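You operate a simulated robot arm through the tools that you are given. There is no shell and no other tool. Be economical: measure what you need, move in short steps, check, and stop when the job is done.

Carry out the task below with a simulated robot arm. There is one attempt and no reset: what you move stays moved.

## Task
Pack the silver big plate on the long platform top. At the end: the brown egg is on the silver big plate; the gold pestle stands where the red brush stood; the red brush is on the green soap tub; the sauce jar is on the silver big plate; whatever was shut is shut again. Leave all else as you found it, and nothing knocked over.

The check looks at the end state, three seconds after you hand in, the way a careful person would. Anything else that was tipped, shoved, dropped, spilled or broken makes it a failure.

## Robot
A 7-joint arm with a two-finger parallel gripper, fixed in place. Base frame: the origin is at the foot of the arm, x ahead of it, y to its left, z up; the work surface is at about z = 0.85. Lengths are in m, angles in degrees, forces in N, time in s.
With the tool pointing down near the work surface it reaches from about 0.3 to 0.7 m from the base axis. Its first joint turns from -66.0 to 66.0 degrees. Payload 1.57 kg.
Tool frame: the origin (TCP) lies between the finger pads and is the grasp point; the fingertips stand 0.03 m ahead of it; z points along the fingers, y is the line along which they close. The gripper opens to 0.11 m. The fingers are 0.024 m wide and 0.012 m thick; the gripper's body (0.048 by 0.112 m) begins 0.078 m behind the TCP.
Orientation is told as [roll, pitch, yaw] about the base's x, y, z axes, in that order, counted from this pose: with the fingers straight down and closing along the base's y, the tool's x points along the base's -x, its y along +y and its z along -z.

## Interface
- The arm moves only by the tool step_arm. Its argument "plan" is a list of rows, each a list of 6 numbers: the shift along the base's x, y, z in units of 500 mm (1.0 is 500 mm), then the turn, a rotation vector about the base's x, y, z in units of 90 degrees (1.0 is 90 degrees). In form: [[tx, ty, tz, ax, ay, az], ...]. A call has 1 to 20 rows; each row is the pose to reach, as a shift and turn from the pose commanded when the call began. "grip" is the finger opening in m, from 0 to 0.11, set as the call begins (left out, the last holds). A call with a number of a shift or a turn outside -1 to 1 is refused whole. Rows are played at 5 a second. More than 0.05 m and 8.6 degrees between two rows, or a gripper value outside its range, and nothing of the call is played. Where a pose cannot be reached the arm comes as near as it can. A force on the tool above 40 N (or 10 N above the force at the start of the call, whichever is more), or a blocked arm, ends the call early, and 0.2 s more pass. The fingers move at their own pace (about 0.108 m/s each) and stop on an object; they squeeze with about 30 N. The grip force told is the motor's: it shows also when the fingers shut on nothing. Time passes only in rows, and 0.2 s behind the last, so rows that repeat a pose let the fingers close. The reply holds the time, the measured pose of the TCP, the force on the tool along the base axes, the opening and the grip force, in the units named above and with some noise.
- Cameras (640 x 400 px; columns grow to the right, rows downward): "scene" is fixed at [0.1655, -0.4015, 1.3904]; the picture's right is [0.73, -0.68, 0.00], its down [-0.48, -0.52, -0.71] and it looks along [0.48, 0.52, -0.71] (base axes); focal length 320 px, centre (320, 200). "wrist" rides on the gripper at [-0.036, 0, -0.08] in the tool frame; the picture's right is [0.00, -1.00, 0.00], its down [0.97, 0.00, -0.24] and it looks along [0.24, 0.00, 0.97] (tool axes); focal length 218 px, centre (320, 200). There is no depth. A picture from a camera that has moved, and an enlarged one, comes with that camera's place and axes in the base frame and with its lens.
- get_image(camera): a new picture of that camera. It takes no simulated time.
- enlarge(camera, box): a new picture of the part [left, top, right, bottom] of that camera's present view, enlarged. It takes no simulated time.
- hand_in(): hands the job in; it is judged then, once.

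Work in short steps. Places have to be worked out from the pictures, the camera data and where the tool is seen: move nearer, look again, correct. Check each grasp and each placing, and mend what went wrong. You have 120 turns and 64 pictures in all, those below and enlarged ones among them. Open the gripper and draw the arm clear of the work before you hand the job in, unless the task says otherwise; then end with one line.

The tools are called as a command line: name --pt "numbers of a row" for each row, then --argument value for the rest, lists and objects as JSON in quotes. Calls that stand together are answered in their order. step_arm: Moves the arm, as the interface text tells. Its arguments: {"type":"object","properties":{"plan":{"type":"array"},"grip":{"type":"number"}},"required":["plan"]} The other tools are called the same way: get_image (camera) takes a picture; enlarge (camera, box) takes an enlarged picture of a part of a camera's view; hand_in () hands the job in.

At the start:

```text
time: 0.0
position: [0.3278, -0.0853, 1.1571]
orientation: [-0.1, 0.0, 0.0]
ft_force: [0.0, -0.3, -0.2]
opening: 0.11
gripper_force: 0.1
```

scene: 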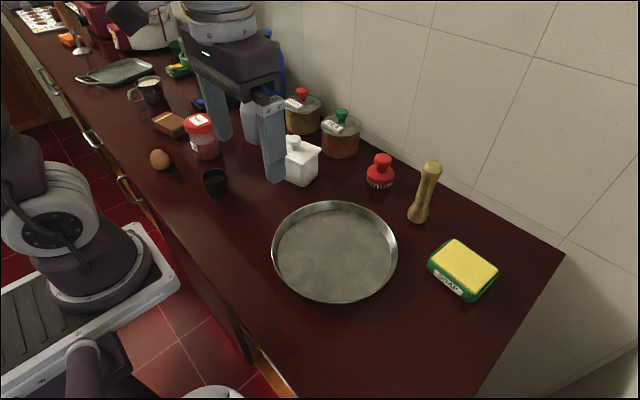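
wrist: 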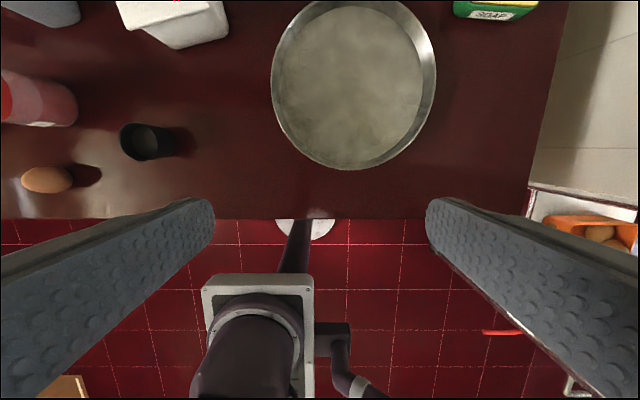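

I start by looking closer at the objects: soap tub, brush, pestle, and the jars.

enlarge --camera "scene" --box '[340, 130, 520, 310]'

enlarge --camera "scene" --box '[120, 60, 380, 220]'

enlarge --camera "scene" --box '[0, 0, 240, 150]'

```text
2.22 times, centred on (430, 220) of scene
camera zoom: at [0.1655, -0.4015, 1.3904], right [0.73, -0.68, 0.0], down [-0.48, -0.52, -0.71], along [0.48, 0.52, -0.71], focal length 712 px, centre (76, 156)
```

zoom: 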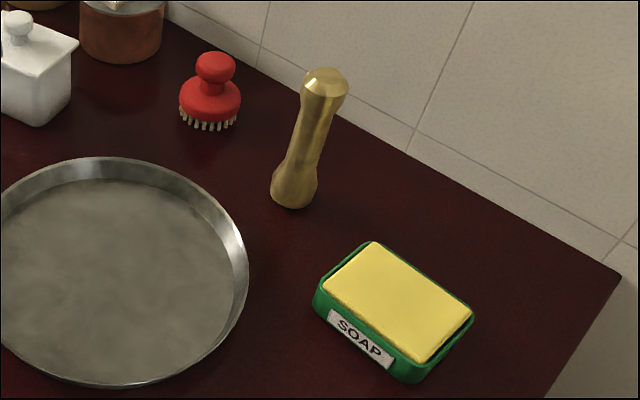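

```text
2.46 times, centred on (250, 140) of scene
camera zoom: at [0.1655, -0.4015, 1.3904], right [0.73, -0.68, 0.0], down [-0.48, -0.52, -0.71], along [0.48, 0.52, -0.71], focal length 789 px, centre (492, 348)
```

zoom: 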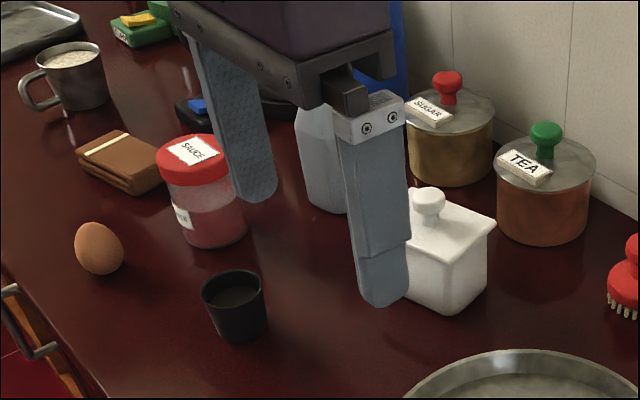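

```text
2.67 times, centred on (120, 75) of scene
camera zoom: at [0.1655, -0.4015, 1.3904], right [0.73, -0.68, 0.0], down [-0.48, -0.52, -0.71], along [0.48, 0.52, -0.71], focal length 855 px, centre (853, 533)
```

zoom: 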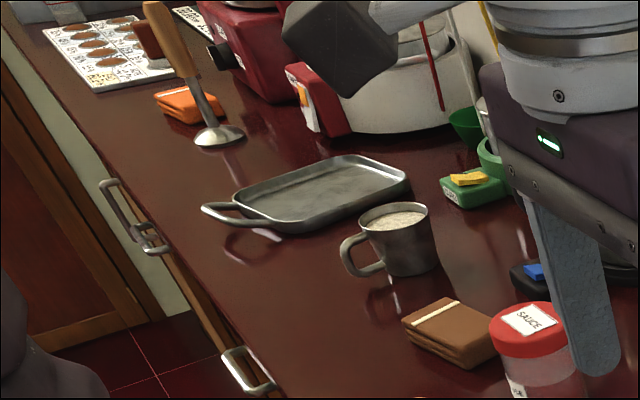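

The near SOAP tub with yellow sponge is the target; the brush is near (0.69,-0.06), the pestle near (0.66,-0.19). I move forward at height to view them with the wrist camera.

step_arm --pt "0.084 -0.01 -0.012 0 0 0" --pt "0.168 -0.02 -0.024 0 0 0" --pt "0.252 -0.02 -0.036 0 0 0" --pt "0.336 -0.03 -0.05 0 0 0" --pt "0.42 -0.03 -0.06 0 0 0" --pt "0.504 -0.03 -0.074 0 0 0" --pt "0.504 -0.03 -0.074 0 0 0"

get_image --camera "wrist"

```text
time: 1.6
position: [0.5811, -0.0994, 1.1189]
orientation: [0.1, -0.1, 0.0]
ft_force: [0.6, -1.1, -0.4]
opening: 0.1101
gripper_force: 0.2
```

```text
58 pictures are left
camera wrist: at [0.6164, -0.0997, 1.1994], right [0.0, -1.0, 0.0], down [-0.97, 0.0, 0.24], along [-0.24, 0.0, -0.97], focal length 218 px, centre (320, 200)
```

wrist: 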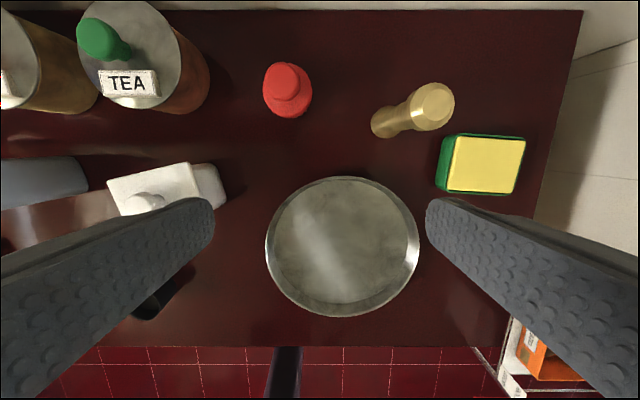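

The brush knob works out at about (0.688,-0.060), the pestle at (0.652,-0.198), and the tub centre at (0.590,-0.336). I go above the brush, with the gripper narrowed to 0.075.

step_arm --pt "0.054 0.02 -0.045 0 0 0" --pt "0.108 0.04 -0.09 0 0 0" --pt "0.162 0.06 -0.135 0 0 0" --pt "0.214 0.078 -0.178 0 0 0" --pt "0.214 0.078 -0.178 0 0 0" --grip 0.075

get_image --camera "wrist"

enlarge --camera "scene" --box '[300, 80, 460, 180]'

```text
time: 2.8
position: [0.6717, -0.0606, 1.0286]
orientation: [0.0, 0.0, 0.0]
ft_force: [0.0, -0.3, 0.0]
opening: 0.0747
gripper_force: 0.1
out of reach, approached as far as the arm can: row 4, 5
```

```text
57 pictures are left
camera wrist: at [0.7071, -0.0614, 1.1101], right [0.0, -1.0, 0.0], down [-0.97, 0.0, 0.24], along [-0.24, 0.0, -0.97], focal length 218 px, centre (320, 200)
```

wrist: 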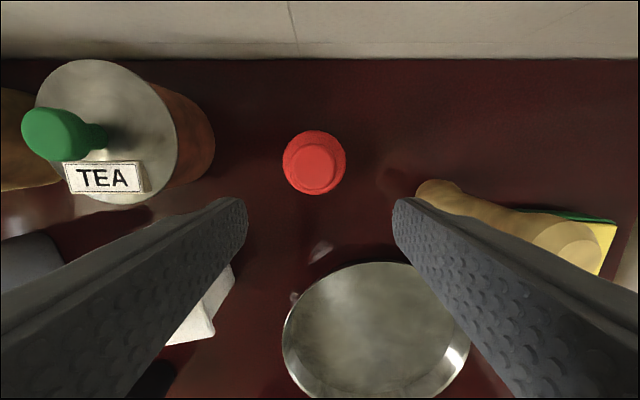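

```text
4.00 times, centred on (380, 130) of scene
camera zoom: at [0.1655, -0.4015, 1.3904], right [0.73, -0.68, 0.0], down [-0.48, -0.52, -0.71], along [0.48, 0.52, -0.71], focal length 1282 px, centre (80, 480)
```

zoom: 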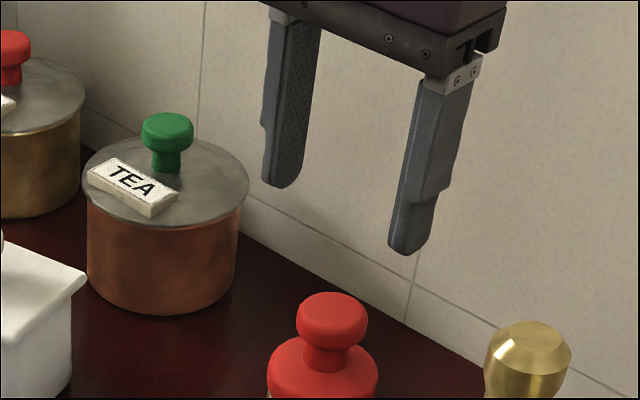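

The arm stopped at x=0.672 at this height; the brush now works out at (0.691,-0.056). I lower between the open fingers, still above the flange, to see whether reach improves nearer the surface.

step_arm --pt "0.0 0.008 -0.07 0 0 0" --pt "0.0 0.008 -0.14 0 0 0" --pt "0.0 0.008 -0.14 0 0 0"

```text
time: 3.6
position: [0.6735, -0.0556, 0.9589]
orientation: [0.0, 0.0, 0.0]
ft_force: [0.2, -0.1, -0.3]
opening: 0.0753
gripper_force: 0.0
```

No reach complaint at this height, so I try the missing 18 mm forward.

step_arm --pt "0.018 0.0 0.0 0 0 0" --pt "0.036 0.0 0.0 0 0 0" --pt "0.036 0.0 0.0 0 0 0"

get_image --camera "wrist"

```text
time: 4.4
position: [0.6902, -0.0565, 0.9605]
orientation: [-0.1, -0.1, 0.0]
ft_force: [0.6, 0.7, -0.6]
opening: 0.0747
gripper_force: 0.1
```

```text
55 pictures are left
camera wrist: at [0.7249, -0.0571, 1.0411], right [0.0, -1.0, 0.0], down [-0.97, 0.0, 0.24], along [-0.24, 0.0, -0.97], focal length 218 px, centre (320, 200)
```

wrist: 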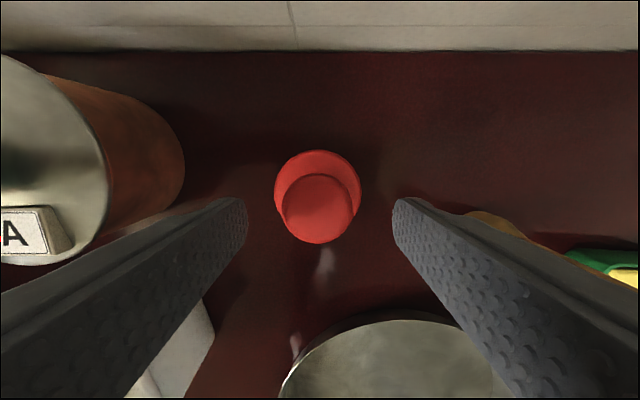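

Now centred over the knob; I lower to z≈0.925 so the tips pass the knob's widest part, then close.

step_arm --pt "0.003 0.0 -0.036 0 0 0" --pt "0.003 0.0 -0.07 0 0 0" --pt "0.003 0.0 -0.07 0 0 0"

step_arm --pt "0 0 0 0 0 0" --pt "0 0 0 0 0 0" --pt "0 0 0 0 0 0" --grip 0.01

get_image --camera "wrist"

enlarge --camera "scene" --box '[300, 100, 460, 200]'

```text
time: 5.2
position: [0.693, -0.0582, 0.9251]
orientation: [0.0, 0.1, 0.0]
ft_force: [0.2, -0.2, -0.3]
opening: 0.0749
gripper_force: 0.0
```

```text
time: 6.0
position: [0.6923, -0.0581, 0.9268]
orientation: [-0.1, 0.0, 0.1]
ft_force: [0.0, -0.4, -0.9]
opening: 0.0406
gripper_force: 30.4
```

```text
54 pictures are left
camera wrist: at [0.727, -0.0585, 1.0061], right [0.0, -1.0, 0.0], down [-0.97, 0.0, 0.24], along [-0.24, 0.0, -0.97], focal length 218 px, centre (320, 200)
```

wrist: 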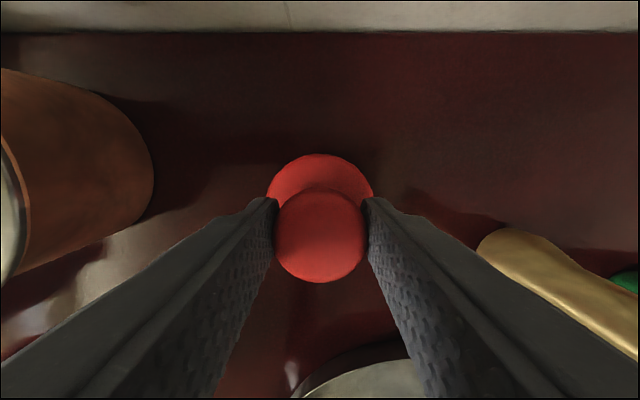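

```text
4.00 times, centred on (380, 150) of scene
camera zoom: at [0.1655, -0.4015, 1.3904], right [0.73, -0.68, 0.0], down [-0.48, -0.52, -0.71], along [0.48, 0.52, -0.71], focal length 1282 px, centre (80, 400)
```

zoom: 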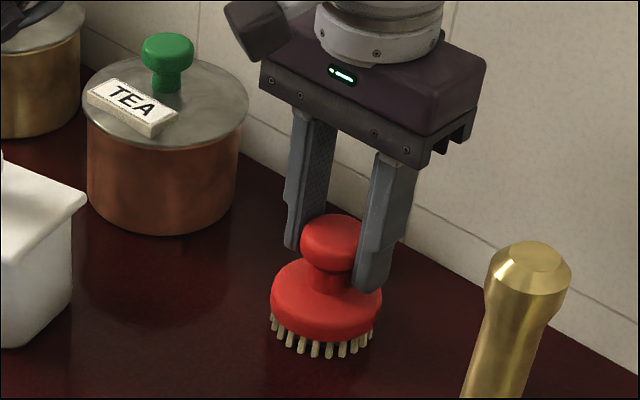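

The grasp is firm (opening 0.041, 30 N). I lift straight, draw back over the plate, clear of the pestle, and go above the soap tub.

step_arm --pt "0 0 0.04 0 0 0" --pt "0 0 0.08 0 0 0" --pt "-0.06 0 0.15 0 0 0" --pt "-0.14 0 0.2 0 0 0" --pt "-0.22 -0.03 0.23 0 0 0" --pt "-0.29 -0.08 0.24 0 0 0" --pt "-0.33 -0.16 0.24 0 0 0" --pt "-0.33 -0.25 0.24 0 0 0" --pt "-0.33 -0.34 0.24 0 0 0" --pt "-0.33 -0.43 0.24 0 0 0" --pt "-0.31 -0.52 0.24 0 0 0" --pt "-0.25 -0.556 0.24 0 0 0" --pt "-0.2 -0.556 0.2 0 0 0" --pt "-0.2 -0.556 0.2 0 0 0"

get_image --camera "wrist"

enlarge --camera "scene" --box '[360, 160, 560, 310]'

```text
time: 9.0
position: [0.5765, -0.3207, 1.0294]
orientation: [-0.1, 0.1, 0.9]
ft_force: [0.0, -0.3, 0.0]
opening: 0.0099
gripper_force: 0.0
out of reach, approached as far as the arm can: row 13, 14
```

```text
52 pictures are left
camera wrist: at [0.6105, -0.3213, 1.1092], right [0.02, -1.0, 0.0], down [-0.97, -0.02, 0.24], along [-0.24, -0.01, -0.97], focal length 218 px, centre (320, 200)
```

wrist: 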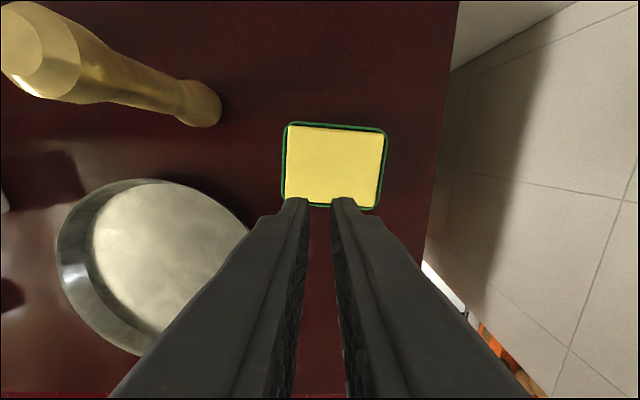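

```text
2.67 times, centred on (460, 235) of scene
camera zoom: at [0.1654, -0.4015, 1.3904], right [0.73, -0.68, 0.0], down [-0.48, -0.52, -0.71], along [0.48, 0.52, -0.71], focal length 855 px, centre (-53, 107)
```

zoom: 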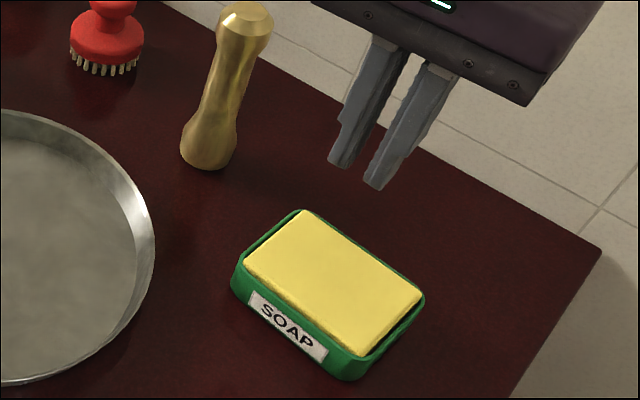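

The brush slipped out during the lift and seems to be standing at or near its place. I go back, gripper open, and look where exactly it is.

step_arm --pt "-0.06 0.08 0.02 0 0 0" --pt "-0.1 0.16 0.02 0 0 0" --pt "-0.1 0.25 0.02 0 0 0" --pt "-0.1 0.34 0.02 0 0 0" --pt "-0.1 0.43 0.02 0 0 0" --pt "-0.04 0.5 0.02 0 0 0" --pt "0.05 0.528 0 0 0 0" --pt "0.12 0.528 -0.04 0 0 0" --pt "0.18 0.528 -0.1 0 0 0" --pt "0.18 0.528 -0.1 0 0 0" --grip 0.075

get_image --camera "wrist"

enlarge --camera "scene" --box '[320, 120, 448, 200]'

```text
refused: row 1 steps farther than a row can; nothing moved
```

```text
50 pictures are left
camera wrist: at [0.6105, -0.3213, 1.1092], right [0.02, -1.0, 0.0], down [-0.97, -0.02, 0.24], along [-0.24, -0.01, -0.97], focal length 218 px, centre (320, 200)
```

wrist: 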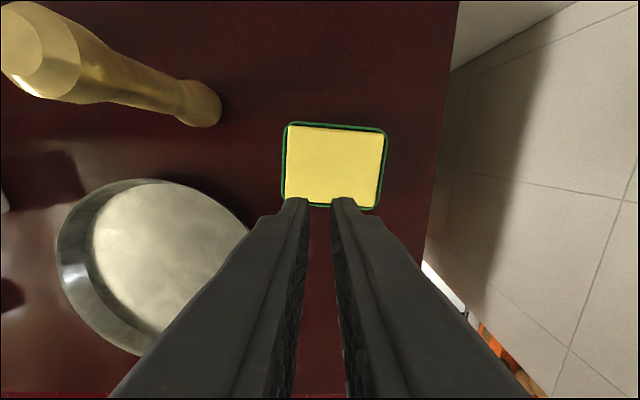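

```text
5.00 times, centred on (384, 160) of scene
camera zoom: at [0.1654, -0.4015, 1.3904], right [0.73, -0.68, 0.0], down [-0.48, -0.52, -0.71], along [0.48, 0.52, -0.71], focal length 1602 px, centre (0, 400)
```

zoom: 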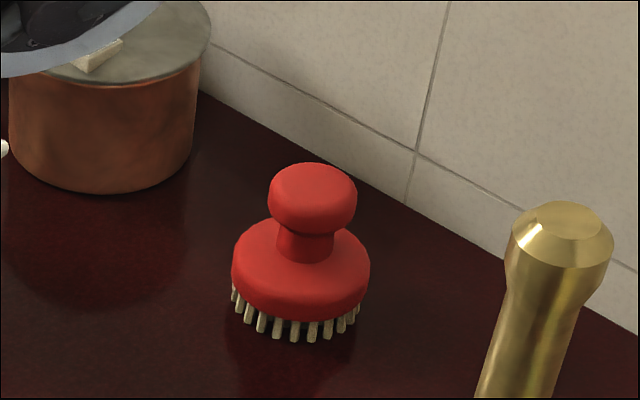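

The step was just over 0.05 m; the brush stands unmoved at its old place. I repeat with shorter rows.

step_arm --pt "-0.05 0.07 0.02 0 0 0" --pt "-0.1 0.14 0.02 0 0 0" --pt "-0.1 0.22 0.02 0 0 0" --pt "-0.1 0.3 0.02 0 0 0" --pt "-0.1 0.38 0.02 0 0 0" --pt "-0.07 0.46 0.02 0 0 0" --pt "0.0 0.51 0 0 0 0" --pt "0.07 0.528 -0.02 0 0 0" --pt "0.14 0.528 -0.06 0 0 -0.01" --pt "0.19 0.528 -0.1 0 0 -0.01" --pt "0.19 0.528 -0.1 0 0 -0.01" --grip 0.075

get_image --camera "wrist"

```text
time: 11.4
position: [0.6704, -0.061, 0.9824]
orientation: [0.0, 0.0, -0.8]
ft_force: [0.3, -0.5, 0.2]
opening: 0.0751
gripper_force: 0.2
```

```text
48 pictures are left
camera wrist: at [0.7047, -0.0604, 1.0624], right [-0.02, -1.0, 0.0], down [-0.97, 0.02, 0.24], along [-0.24, 0.0, -0.97], focal length 218 px, centre (320, 200)
```

wrist: 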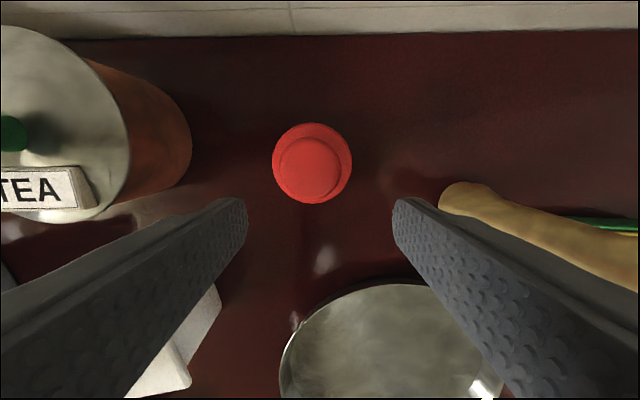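

The brush is at (0.691,-0.055). I align and lower further this time (TCP 0.914), then close.

step_arm --pt "0.02 0.006 -0.01 0 0 0.009" --pt "0.042 0.012 -0.03 0 0 0.009" --pt "0.042 0.012 -0.08 0 0 0.009" --pt "0.042 0.012 -0.11 0 0 0.009" --pt "0.042 0.012 -0.136 0 0 0.009" --pt "0.042 0.012 -0.136 0 0 0.009"

step_arm --pt "0 0 0 0 0 0" --pt "0 0 0 0 0 0" --pt "0 0 0 0 0 0" --pt "0 0 0 0 0 0" --grip 0.0

step_arm --pt "0 0 0.01 0 0 0" --pt "0 0 0.02 0 0 0" --pt "0 0 0.03 0 0 0" --pt "0 0 0.04 0 0 0" --pt "0 0 0.04 0 0 0"

enlarge --camera "scene" --box '[320, 100, 448, 200]'

```text
time: 12.8
position: [0.6909, -0.0523, 0.9127]
orientation: [0.0, -0.1, -0.1]
ft_force: [0.1, 0.3, 0.0]
opening: 0.075
gripper_force: 0.0
```

```text
time: 13.8
position: [0.6909, -0.0524, 0.9142]
orientation: [-0.1, 0.1, -0.1]
ft_force: [0.4, -1.2, -0.6]
opening: 0.0399
gripper_force: 30.2
```

```text
time: 15.0
position: [0.6916, -0.0526, 0.9334]
orientation: [0.1, 0.0, -0.1]
ft_force: [-0.1, 0.1, -1.1]
opening: 0.0395
gripper_force: 29.8
```

```text
4.00 times, centred on (384, 150) of scene
camera zoom: at [0.1655, -0.4015, 1.3904], right [0.73, -0.68, 0.0], down [-0.48, -0.52, -0.71], along [0.48, 0.52, -0.71], focal length 1282 px, centre (64, 400)
```

zoom: 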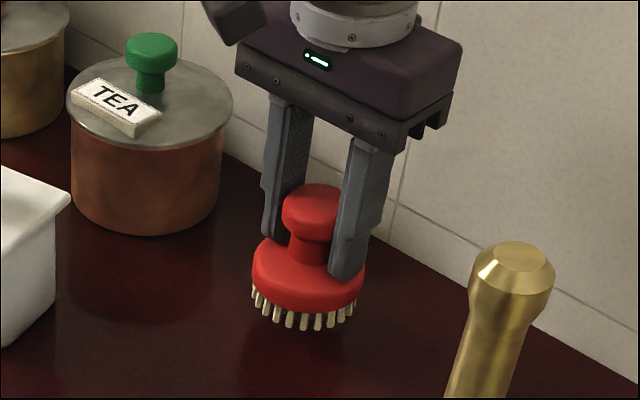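

The brush is held and lifted (about 1 N). I carry it gently around the pestle to above the tub.

step_arm --pt "0 0 0.03 0 0 0" --pt "-0.02 0 0.07 0 0 0" --pt "-0.06 0 0.11 0 0 0" --pt "-0.12 0 0.14 0 0 0" --pt "-0.18 0 0.14 0 0 0" --pt "-0.24 -0.02 0.14 0 0 0" --pt "-0.29 -0.06 0.14 0 0 0" --pt "-0.31 -0.12 0.14 0 0 0" --pt "-0.31 -0.18 0.14 0 0 0" --pt "-0.31 -0.24 0.14 0 0 0" --pt "-0.31 -0.3 0.14 0 0 0" --pt "-0.31 -0.36 0.14 0 0 0" --pt "-0.31 -0.42 0.14 0 0 0" --pt "-0.31 -0.48 0.14 0 0 0" --pt "-0.3 -0.53 0.14 0 0 0" --pt "-0.26 -0.57 0.13 0 0 0" --pt "-0.205 -0.571 0.1 0 0 0" --pt "-0.205 -0.571 0.1 0 0 0"

get_image --camera "wrist"

enlarge --camera "scene" --box '[380, 160, 540, 310]'

```text
time: 18.8
position: [0.5803, -0.3328, 0.9804]
orientation: [0.1, 0.2, -0.2]
ft_force: [0.1, 0.8, -1.2]
opening: 0.0394
gripper_force: 29.7
out of reach, approached as far as the arm can: row 17, 18
```

```text
46 pictures are left
camera wrist: at [0.6161, -0.3345, 1.0622], right [0.0, -1.0, 0.0], down [-0.97, 0.0, 0.24], along [-0.24, 0.0, -0.97], focal length 218 px, centre (320, 200)
```

wrist: 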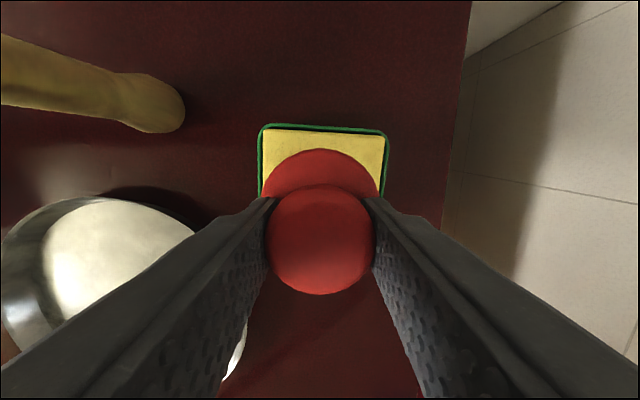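

```text
2.67 times, centred on (460, 235) of scene
camera zoom: at [0.1655, -0.4015, 1.3904], right [0.73, -0.68, 0.0], down [-0.48, -0.52, -0.71], along [0.48, 0.52, -0.71], focal length 855 px, centre (-53, 107)
```

zoom: 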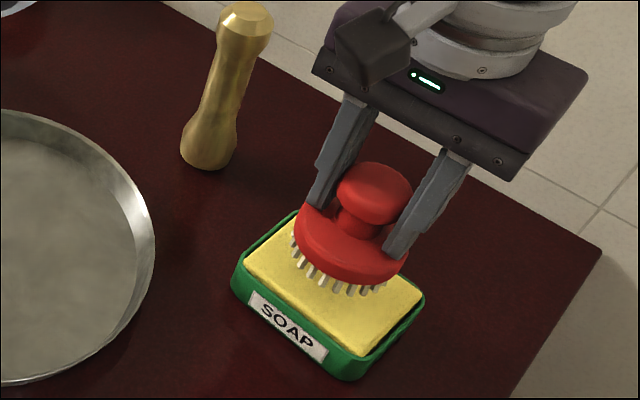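

The brush is above the tub (centre ≈ (0.591,-0.337)). I shift the last centimetre and lower slowly toward expected contact at TCP z≈0.945.

step_arm --pt "0.008 -0.004 -0.02 0 0 0" --pt "0.022 -0.008 -0.03 0 0 0" --pt "0.022 -0.008 -0.045 0 0 0" --pt "0.022 -0.008 -0.055 0 0 0" --pt "0.022 -0.008 -0.062 0 0 0" --pt "0.022 -0.008 -0.062 0 0 0"

enlarge --camera "scene" --box '[400, 180, 528, 310]'

```text
time: 20.2
position: [0.5915, -0.3369, 0.952]
orientation: [-0.1, -0.1, -0.1]
ft_force: [1.0, 2.2, 6.5]
opening: 0.0395
gripper_force: 29.8
out of reach, approached as far as the arm can: row 1, 2
```

```text
3.08 times, centred on (464, 245) of scene
camera zoom: at [0.1654, -0.4014, 1.3905], right [0.73, -0.68, 0.0], down [-0.48, -0.52, -0.71], along [0.48, 0.52, -0.71], focal length 986 px, centre (-123, 62)
```

zoom: 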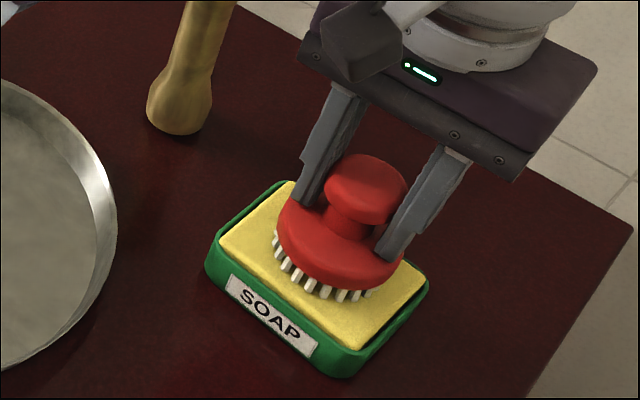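

The bristles touch the sponge (6.5 N up) and the brush sits centred on it. I release and lift straight up.

step_arm --pt "0 0 0.002 0 0 0" --pt "0 0 0.002 0 0 0" --pt "0 0 0.002 0 0 0" --grip 0.075

step_arm --pt "0 0 0.03 0 0 0" --pt "-0.02 0 0.08 0 0 0" --pt "-0.04 0 0.15 0 0 0" --pt "-0.08 0 0.22 0 0 0" --pt "-0.12 0.02 0.26 0 0 0" --pt "-0.12 0.02 0.26 0 0 0"

get_image --camera "wrist"

enlarge --camera "scene" --box '[360, 140, 520, 310]'

```text
time: 21.0
position: [0.5913, -0.3373, 0.9519]
orientation: [0.0, 0.0, -0.1]
ft_force: [-0.2, 0.3, 0.6]
opening: 0.0749
gripper_force: 0.1
```

```text
time: 22.4
position: [0.5314, -0.3299, 1.0812]
orientation: [0.0, -0.1, -0.1]
ft_force: [0.3, -0.3, 0.4]
opening: 0.0747
gripper_force: 0.0
out of reach, approached as far as the arm can: row 1
```

```text
43 pictures are left
camera wrist: at [0.5668, -0.3303, 1.1613], right [0.0, -1.0, 0.0], down [-0.97, 0.0, 0.24], along [-0.24, 0.0, -0.97], focal length 218 px, centre (320, 200)
```

wrist: 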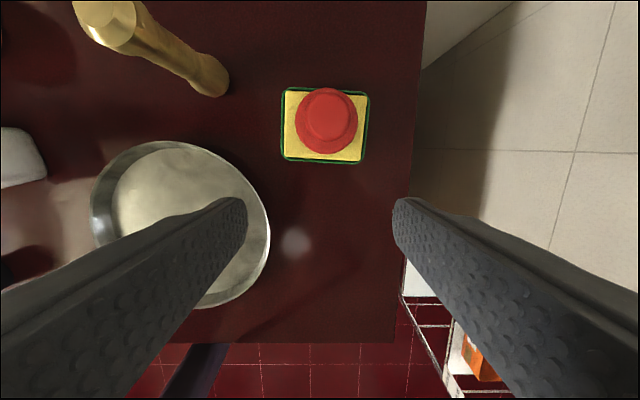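

```text
2.35 times, centred on (440, 225) of scene
camera zoom: at [0.1654, -0.4015, 1.3904], right [0.73, -0.68, 0.0], down [-0.48, -0.52, -0.71], along [0.48, 0.52, -0.71], focal length 754 px, centre (38, 141)
```

zoom: 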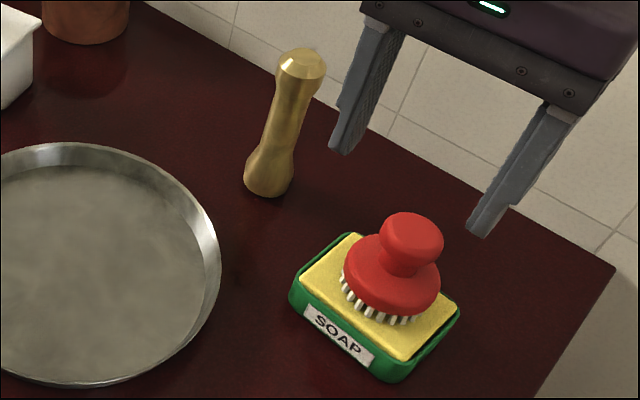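

The brush sits safely on the tub. Next the pestle: I move to just in front of it, above its top (≈1.0), for a close look.

step_arm --pt "0.03 0.06 0 0 0 0" --pt "0.06 0.12 0 0 0 0" --pt "0.1 0.18 0 0 0 0" --pt "0.14 0.23 -0.02 0 0 0" --pt "0.17 0.268 -0.03 0 0 0" --pt "0.17 0.268 -0.03 0 0 0"

get_image --camera "wrist"

```text
time: 23.8
position: [0.6183, -0.1935, 1.0688]
orientation: [0.0, 0.0, -0.2]
ft_force: [-0.5, 0.7, 0.4]
opening: 0.0751
gripper_force: 0.1
```

```text
41 pictures are left
camera wrist: at [0.6526, -0.1954, 1.1502], right [0.0, -1.0, 0.0], down [-0.97, 0.0, 0.24], along [-0.24, 0.0, -0.97], focal length 218 px, centre (320, 200)
```

wrist: 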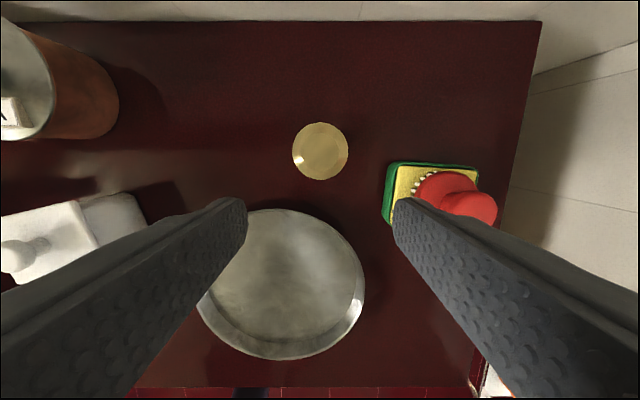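

Seen from above, the pestle axis is at (0.648,-0.195). I lower with the fingers straddling it to z≈0.94 and close.

step_arm --pt "0.02 0 -0.06 0 0 0" --pt "0.04 -0.003 -0.12 0 0 0" --pt "0.06 -0.003 -0.17 0 0 0" --pt "0.06 -0.003 -0.22 0 0 0" --pt "0.06 -0.003 -0.258 0 0 0" --pt "0.06 -0.003 -0.258 0 0 0"

get_image --camera "wrist"

enlarge --camera "scene" --box '[360, 140, 488, 240]'

```text
time: 25.2
position: [0.6453, -0.197, 0.9374]
orientation: [0.0, 0.0, -0.1]
ft_force: [-0.7, 0.7, 0.2]
opening: 0.0749
gripper_force: 0.1
```

```text
40 pictures are left
camera wrist: at [0.6811, -0.1967, 1.0181], right [0.0, -1.0, 0.0], down [-0.97, 0.0, 0.24], along [-0.24, 0.0, -0.97], focal length 218 px, centre (320, 200)
```

wrist: 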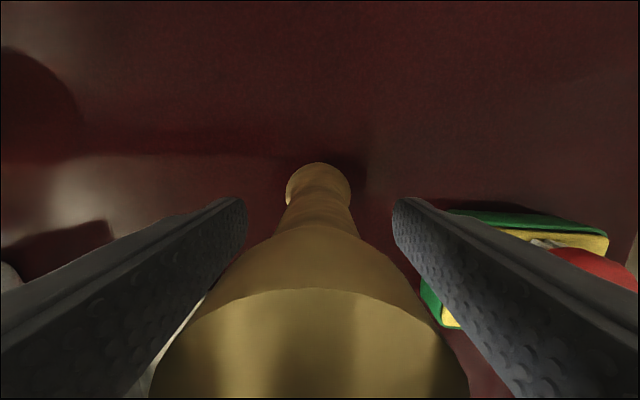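

```text
4.00 times, centred on (424, 190) of scene
camera zoom: at [0.1655, -0.4015, 1.3904], right [0.73, -0.68, 0.0], down [-0.48, -0.52, -0.71], along [0.48, 0.52, -0.71], focal length 1282 px, centre (-96, 240)
```

zoom: 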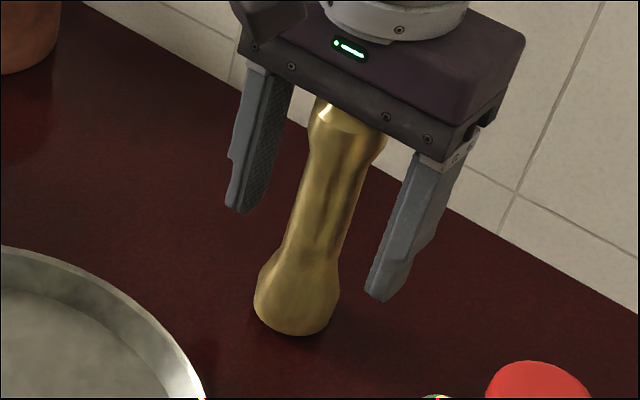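

The fingers straddle the pestle with no contact. I close, then lift slightly to test.

step_arm --pt "0.006 0 0 0 0 0" --pt "0.006 0 0 0 0 0" --pt "0.006 0 0 0 0 0" --pt "0.006 0 0 0 0 0" --grip 0.0

step_arm --pt "0 0 0.01 0 0 0" --pt "0 0 0.02 0 0 0" --pt "0 0 0.03 0 0 0" --pt "0 0 0.03 0 0 0"

enlarge --camera "scene" --box '[360, 140, 488, 240]'

```text
time: 26.2
position: [0.649, -0.1949, 0.938]
orientation: [0.0, 0.0, -0.1]
ft_force: [-0.1, -0.4, 0.5]
opening: 0.0374
gripper_force: 29.7
```

```text
time: 27.2
position: [0.6499, -0.1949, 0.9538]
orientation: [0.0, -0.1, -0.1]
ft_force: [0.2, 0.4, -4.2]
opening: 0.0374
gripper_force: 30.2
```

```text
4.00 times, centred on (424, 190) of scene
camera zoom: at [0.1655, -0.4015, 1.3904], right [0.73, -0.68, 0.0], down [-0.48, -0.52, -0.71], along [0.48, 0.52, -0.71], focal length 1282 px, centre (-96, 240)
```

zoom: 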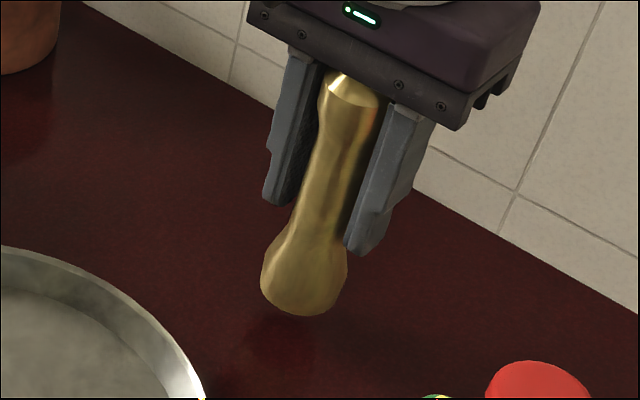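

The pestle is firmly held, its base about 16 mm clear. I slide it across the free surface to the brush's old spot (0.691,-0.055).

step_arm --pt "0.01 0.03 0 0 0 0" --pt "0.02 0.08 0 0 0 0" --pt "0.035 0.13 0 0 0 0" --pt "0.05 0.18 0 0 0 0" --pt "0.065 0.23 0 0 0 0" --pt "0.082 0.265 0 0 0 0" --pt "0.082 0.28 0 0 0 0" --pt "0.082 0.28 0 0 0 0"

step_arm --pt "0 0 -0.01 0 0 0" --pt "0 0 -0.02 0 0 0" --pt "0 0 -0.03 0 0 0" --pt "0 0 -0.03 0 0 0"

enlarge --camera "scene" --box '[320, 100, 448, 220]'

```text
time: 29.0
position: [0.6914, -0.0562, 0.9532]
orientation: [0.0, 0.1, 0.0]
ft_force: [-0.6, 0.9, -3.1]
opening: 0.0374
gripper_force: 30.5
```

```text
time: 30.0
position: [0.6912, -0.0548, 0.9387]
orientation: [0.0, 0.0, -0.1]
ft_force: [0.3, 0.9, -4.2]
opening: 0.0371
gripper_force: 30.1
```

```text
3.33 times, centred on (384, 160) of scene
camera zoom: at [0.1656, -0.4015, 1.3904], right [0.73, -0.68, 0.0], down [-0.48, -0.52, -0.71], along [0.48, 0.52, -0.71], focal length 1068 px, centre (107, 333)
```

zoom: 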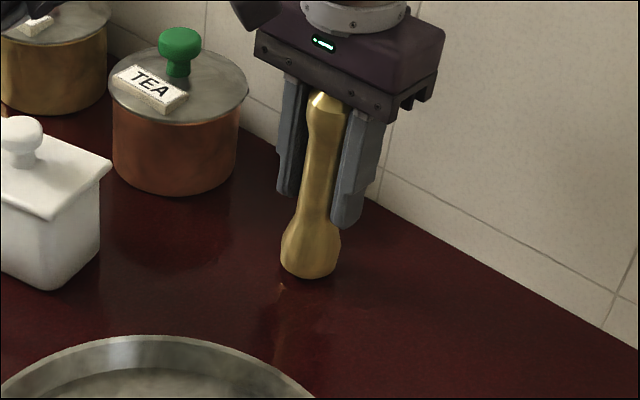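

Still bearing its full weight, so it is barely above the surface. I lower in 1 mm steps until the force turns.

step_arm --pt "0 0 -0.002 0 0 0" --pt "0 0 -0.004 0 0 0" --pt "0 0 -0.004 0 0 0"

```text
time: 30.8
position: [0.6916, -0.0558, 0.9371]
orientation: [-0.2, -0.2, -0.1]
ft_force: [-6.2, 0.2, 18.8]
opening: 0.0375
gripper_force: 29.6
```

Contact is made; I back off half a millimetre and open.

step_arm --pt "0 0 0.002 0 0 0" --pt "0 0 0.002 0 0 0"

step_arm --pt "0 0 0 0 0 0" --pt "0 0 0 0 0 0" --pt "0 0 0 0 0 0" --grip 0.075

get_image --camera "wrist"

```text
time: 31.4
position: [0.6917, -0.0555, 0.9375]
orientation: [0.0, -0.2, 0.0]
ft_force: [-1.1, -0.9, 19.8]
opening: 0.0372
gripper_force: 29.8
```

```text
time: 32.2
position: [0.6916, -0.0561, 0.9364]
orientation: [0.1, 0.0, -0.1]
ft_force: [-0.7, 0.5, -0.3]
opening: 0.0751
gripper_force: 0.0
```

```text
36 pictures are left
camera wrist: at [0.7262, -0.0556, 1.0169], right [0.0, -1.0, 0.0], down [-0.97, 0.0, 0.24], along [-0.24, 0.0, -0.97], focal length 218 px, centre (320, 200)
```

wrist: 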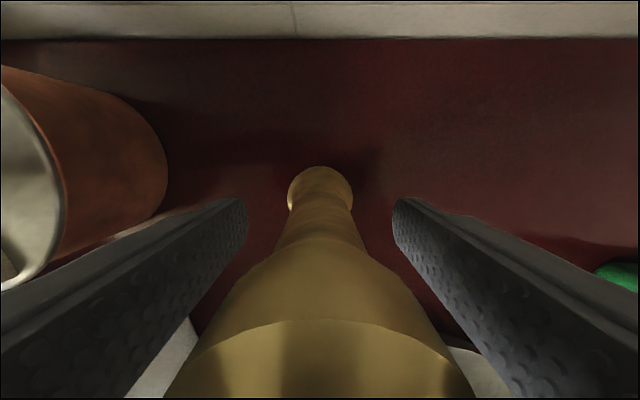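

The pestle stands on its own. I rise straight, then withdraw and go over (0.40,0.26) at safe height to view jar and egg.

step_arm --pt "0 0 0.03 0 0 0" --pt "0 0 0.07 0 0 0" --pt "-0.02 0 0.12 0 0 0" --pt "-0.06 0 0.17 0 0 0" --pt "-0.12 0 0.22 0 0 0" --pt "-0.2 0.0 0.25 0 0 0" --pt "-0.28 0.02 0.29 0 0 0" --pt "-0.36 0.04 0.32 0 0 0" --pt "-0.44 0.07 0.35 0 0 0" --pt "-0.52 0.11 0.37 0 0 0" --pt "-0.58 0.17 0.38 0 0 0" --pt "-0.58 0.26 0.38 0 0 0" --pt "-0.58 0.35 0.38 0 0 0" --pt "-0.58 0.44 0.38 0 0 0" --pt "-0.58 0.53 0.38 0 0 0" --pt "-0.58 0.62 0.38 0 0 0" --pt "-0.58 0.62 0.38 0 0 0" --grip 0.11

get_image --camera "wrist"

get_image --camera "scene"

```text
time: 35.8
position: [0.4043, 0.2526, 1.1252]
orientation: [0.1, 0.0, 0.0]
ft_force: [0.0, -0.9, -0.3]
opening: 0.1098
gripper_force: 0.1
```

```text
35 pictures are left
camera wrist: at [0.4376, 0.2525, 1.2064], right [0.0, -1.0, 0.0], down [-0.97, 0.0, 0.24], along [-0.24, 0.0, -0.97], focal length 218 px, centre (320, 200)
```

wrist: 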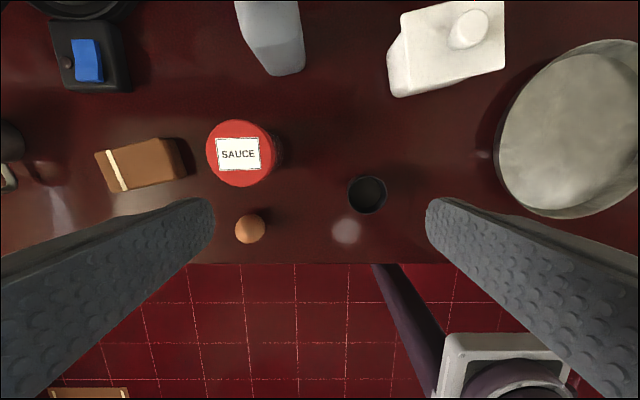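

```text
34 pictures are left
```

scene: 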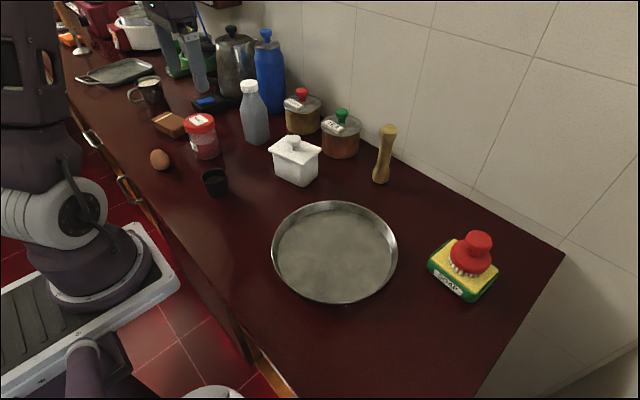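

Everything so far stands as intended. The jar is at (0.427,0.349), the egg near (0.308,0.37). I go above the jar with tips just over the lid and re-check.

step_arm --pt "0.015 0.08 -0.02 0 0 0" --pt "0.04 0.15 -0.06 0 0 0" --pt "0.046 0.194 -0.13 0 0 0" --pt "0.046 0.194 -0.21 0 0 0" --pt "0.046 0.194 -0.26 0 0 0" --pt "0.046 0.194 -0.26 0 0 0"

get_image --camera "wrist"

```text
time: 37.2
position: [0.424, 0.3539, 0.9943]
orientation: [0.0, 0.0, -0.1]
ft_force: [-1.1, 0.5, 0.2]
opening: 0.1099
gripper_force: 0.1
```

```text
33 pictures are left
camera wrist: at [0.4589, 0.3524, 1.0751], right [0.0, -1.0, 0.0], down [-0.97, 0.0, 0.24], along [-0.24, 0.0, -0.97], focal length 218 px, centre (320, 200)
```

wrist: 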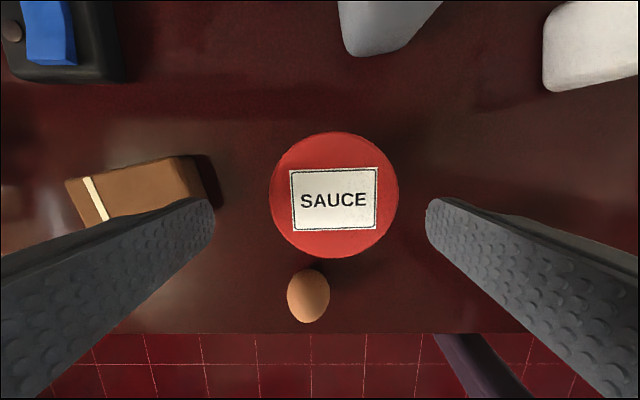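

Lid centre refined to (0.430,0.344). I adjust, lower around the jar to z≈0.895, and close.

step_arm --pt "0.012 -0.019 -0.02 0 0 0" --pt "0.012 -0.019 -0.08 0 0 0" --pt "0.012 -0.019 -0.14 0 0 0" --pt "0.012 -0.019 -0.198 0 0 0" --pt "0.012 -0.019 -0.198 0 0 0"

step_arm --pt "0 0 0 0 0 0" --pt "0 0 0 0 0 0" --pt "0 0 0 0 0 0" --grip 0.03

step_arm --pt "0 0 0.01 0 0 0" --pt "0 0 0.02 0 0 0" --pt "0 0 0.04 0 0 0" --pt "0 0 0.06 0 0 0" --pt "0 0 0.06 0 0 0"

enlarge --camera "scene" --box '[130, 60, 290, 200]'

```text
time: 38.4
position: [0.4305, 0.3431, 0.8965]
orientation: [0.0, 0.0, -0.1]
ft_force: [-0.3, 0.0, -0.4]
opening: 0.1101
gripper_force: 0.1
```

```text
time: 39.2
position: [0.4292, 0.3438, 0.8969]
orientation: [0.1, 0.0, -0.1]
ft_force: [0.5, 1.0, -0.6]
opening: 0.0747
gripper_force: 29.6
```

```text
time: 40.4
position: [0.4311, 0.3436, 0.9292]
orientation: [0.0, 0.0, -0.1]
ft_force: [0.0, 0.1, -3.6]
opening: 0.0744
gripper_force: 29.7
```

```text
2.86 times, centred on (210, 130) of scene
camera zoom: at [0.1655, -0.4014, 1.3904], right [0.73, -0.68, 0.0], down [-0.48, -0.52, -0.71], along [0.48, 0.52, -0.71], focal length 916 px, centre (634, 400)
```

zoom: 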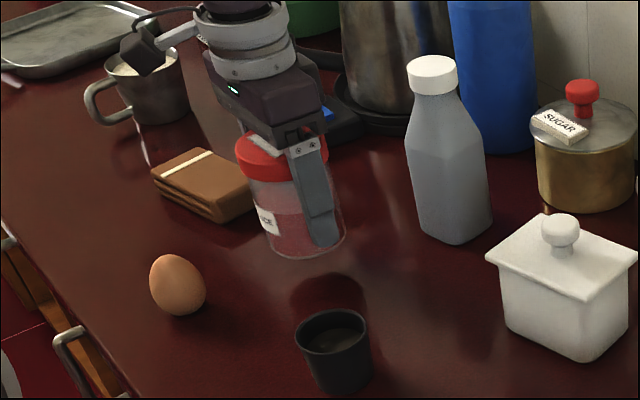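

The jar is held (about 3.6 N) and clear. I lift it to a safe height and carry it gently toward the plate's near side (0.422,-0.15).

step_arm --pt "0 0 0.06 0 0 0" --pt "0 0 0.13 0 0 0" --pt "0 -0.04 0.19 0 0 0" --pt "-0.01 -0.1 0.2 0 0 0" --pt "-0.018 -0.17 0.2 0 0 0" --pt "-0.018 -0.24 0.2 0 0 0" --pt "-0.018 -0.31 0.2 0 0 0" --pt "-0.018 -0.38 0.2 0 0 0" --pt "-0.018 -0.45 0.2 0 0 0" --pt "-0.018 -0.52 0.2 0 0 0" --pt "-0.018 -0.59 0.2 0 0 0" --pt "-0.018 -0.66 0.2 0 0 0" --pt "-0.018 -0.73 0.2 0 0 0" --pt "-0.018 -0.8 0.2 0 0 0" --pt "-0.018 -0.87 0.2 0 0 0" --pt "-0.018 -0.93 0.2 0 0 0" --pt "-0.018 -0.987 0.18 0 0 0" --pt "-0.018 -0.987 0.16 0 0 0" --pt "-0.018 -0.987 0.16 0 0 0"

get_image --camera "wrist"

get_image --camera "scene"

```text
time: 44.4
position: [0.4199, -0.1523, 1.0078]
orientation: [0.0, -0.1, 0.0]
ft_force: [0.0, 0.6, -3.9]
opening: 0.0748
gripper_force: 30.0
```

```text
31 pictures are left
camera wrist: at [0.455, -0.1521, 1.0886], right [0.0, -1.0, 0.0], down [-0.97, 0.0, 0.24], along [-0.24, 0.0, -0.97], focal length 218 px, centre (320, 200)
```

wrist: 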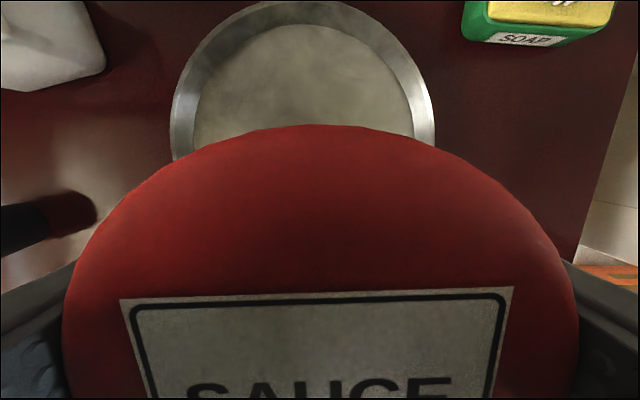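

```text
30 pictures are left
```

scene: 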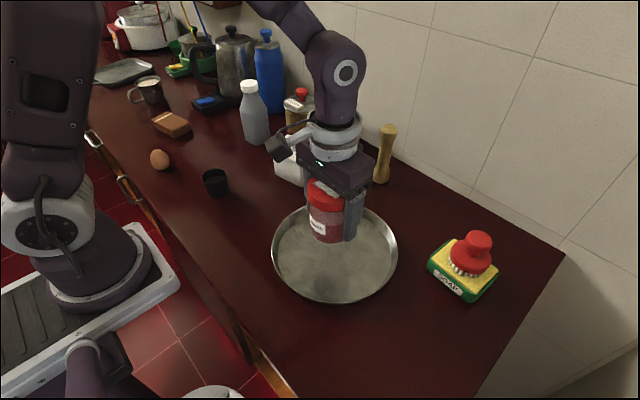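

The jar is over the plate (centre ≈ (0.452,-0.136)). I lower it in slowing steps to just above the plate floor.

step_arm --pt "0 0 -0.05 0 0 0" --pt "0 0 -0.1 0 0 0" --pt "0 0 -0.15 0 0 0" --pt "0 0 -0.18 0 0 0" --pt "0 0 -0.195 0 0 0" --pt "0 0 -0.203 0 0 0" --pt "0 0 -0.203 0 0 0"

```text
time: 46.0
position: [0.4208, -0.1521, 0.9064]
orientation: [0.0, 0.0, -0.1]
ft_force: [-0.1, 0.0, -4.1]
opening: 0.0748
gripper_force: 29.8
```

Still carrying full weight at 0.906; I go down in 1 mm steps.

step_arm --pt "0 0 -0.003 0 0 0" --pt "0 0 -0.006 0 0 0" --pt "0 0 -0.006 0 0 0"

enlarge --camera "scene" --box '[250, 150, 410, 310]'

```text
time: 46.8
position: [0.4205, -0.1515, 0.9052]
orientation: [-0.1, 0.0, -0.1]
ft_force: [-0.4, 0.5, -4.5]
opening: 0.0746
gripper_force: 29.7
```

```text
2.50 times, centred on (330, 230) of scene
camera zoom: at [0.1655, -0.4015, 1.3904], right [0.73, -0.68, 0.0], down [-0.48, -0.52, -0.71], along [0.48, 0.52, -0.71], focal length 801 px, centre (295, 125)
```

zoom: 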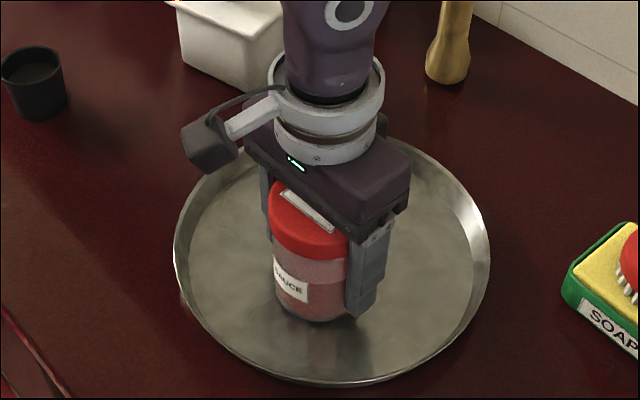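

Very near; two more small steps down.

step_arm --pt "0 0 -0.003 0 0 0" --pt "0 0 -0.006 0 0 0" --pt "0 0 -0.006 0 0 0"

```text
time: 47.6
position: [0.4203, -0.1517, 0.9008]
orientation: [0.0, -0.1, -0.1]
ft_force: [-1.0, 2.4, 18.2]
opening: 0.0745
gripper_force: 30.1
```

Contact with the plate (18 N up). I ease off a little and open to 0.10.

step_arm --pt "0 0 0.002 0 0 0" --pt "0 0 0.003 0 0 0"

step_arm --pt "0 0 0 0 0 0" --pt "0 0 0 0 0 0" --pt "0 0 0 0 0 0" --grip 0.1

step_arm --pt "0 0 0.04 0 0 0" --pt "0 0 0.11 0 0 0" --pt "0 0 0.19 0 0 0" --pt "0 0 0.28 0 0 0" --pt "0 0.03 0.36 0 0 0" --pt "0 0.03 0.36 0 0 0"

get_image --camera "wrist"

```text
time: 48.2
position: [0.4217, -0.1514, 0.9006]
orientation: [0.0, 0.1, 0.0]
ft_force: [0.8, 0.1, -3.3]
opening: 0.0747
gripper_force: 29.9
```

```text
time: 49.0
position: [0.4212, -0.1501, 0.9022]
orientation: [0.0, -0.1, 0.0]
ft_force: [0.1, -0.2, -0.7]
opening: 0.1
gripper_force: 0.1
```

```text
time: 50.4
position: [0.4219, -0.1371, 1.0839]
orientation: [0.0, 0.1, -0.1]
ft_force: [0.2, 0.6, 0.4]
opening: 0.0997
gripper_force: 0.0
```

```text
28 pictures are left
camera wrist: at [0.4567, -0.1382, 1.1637], right [0.0, -1.0, 0.0], down [-0.97, 0.0, 0.24], along [-0.24, 0.0, -0.97], focal length 218 px, centre (320, 200)
```

wrist: 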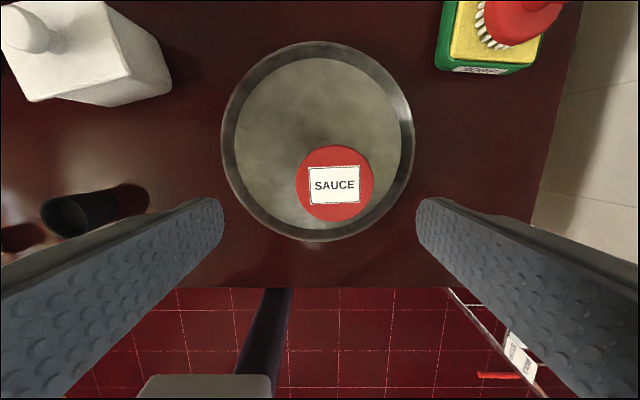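

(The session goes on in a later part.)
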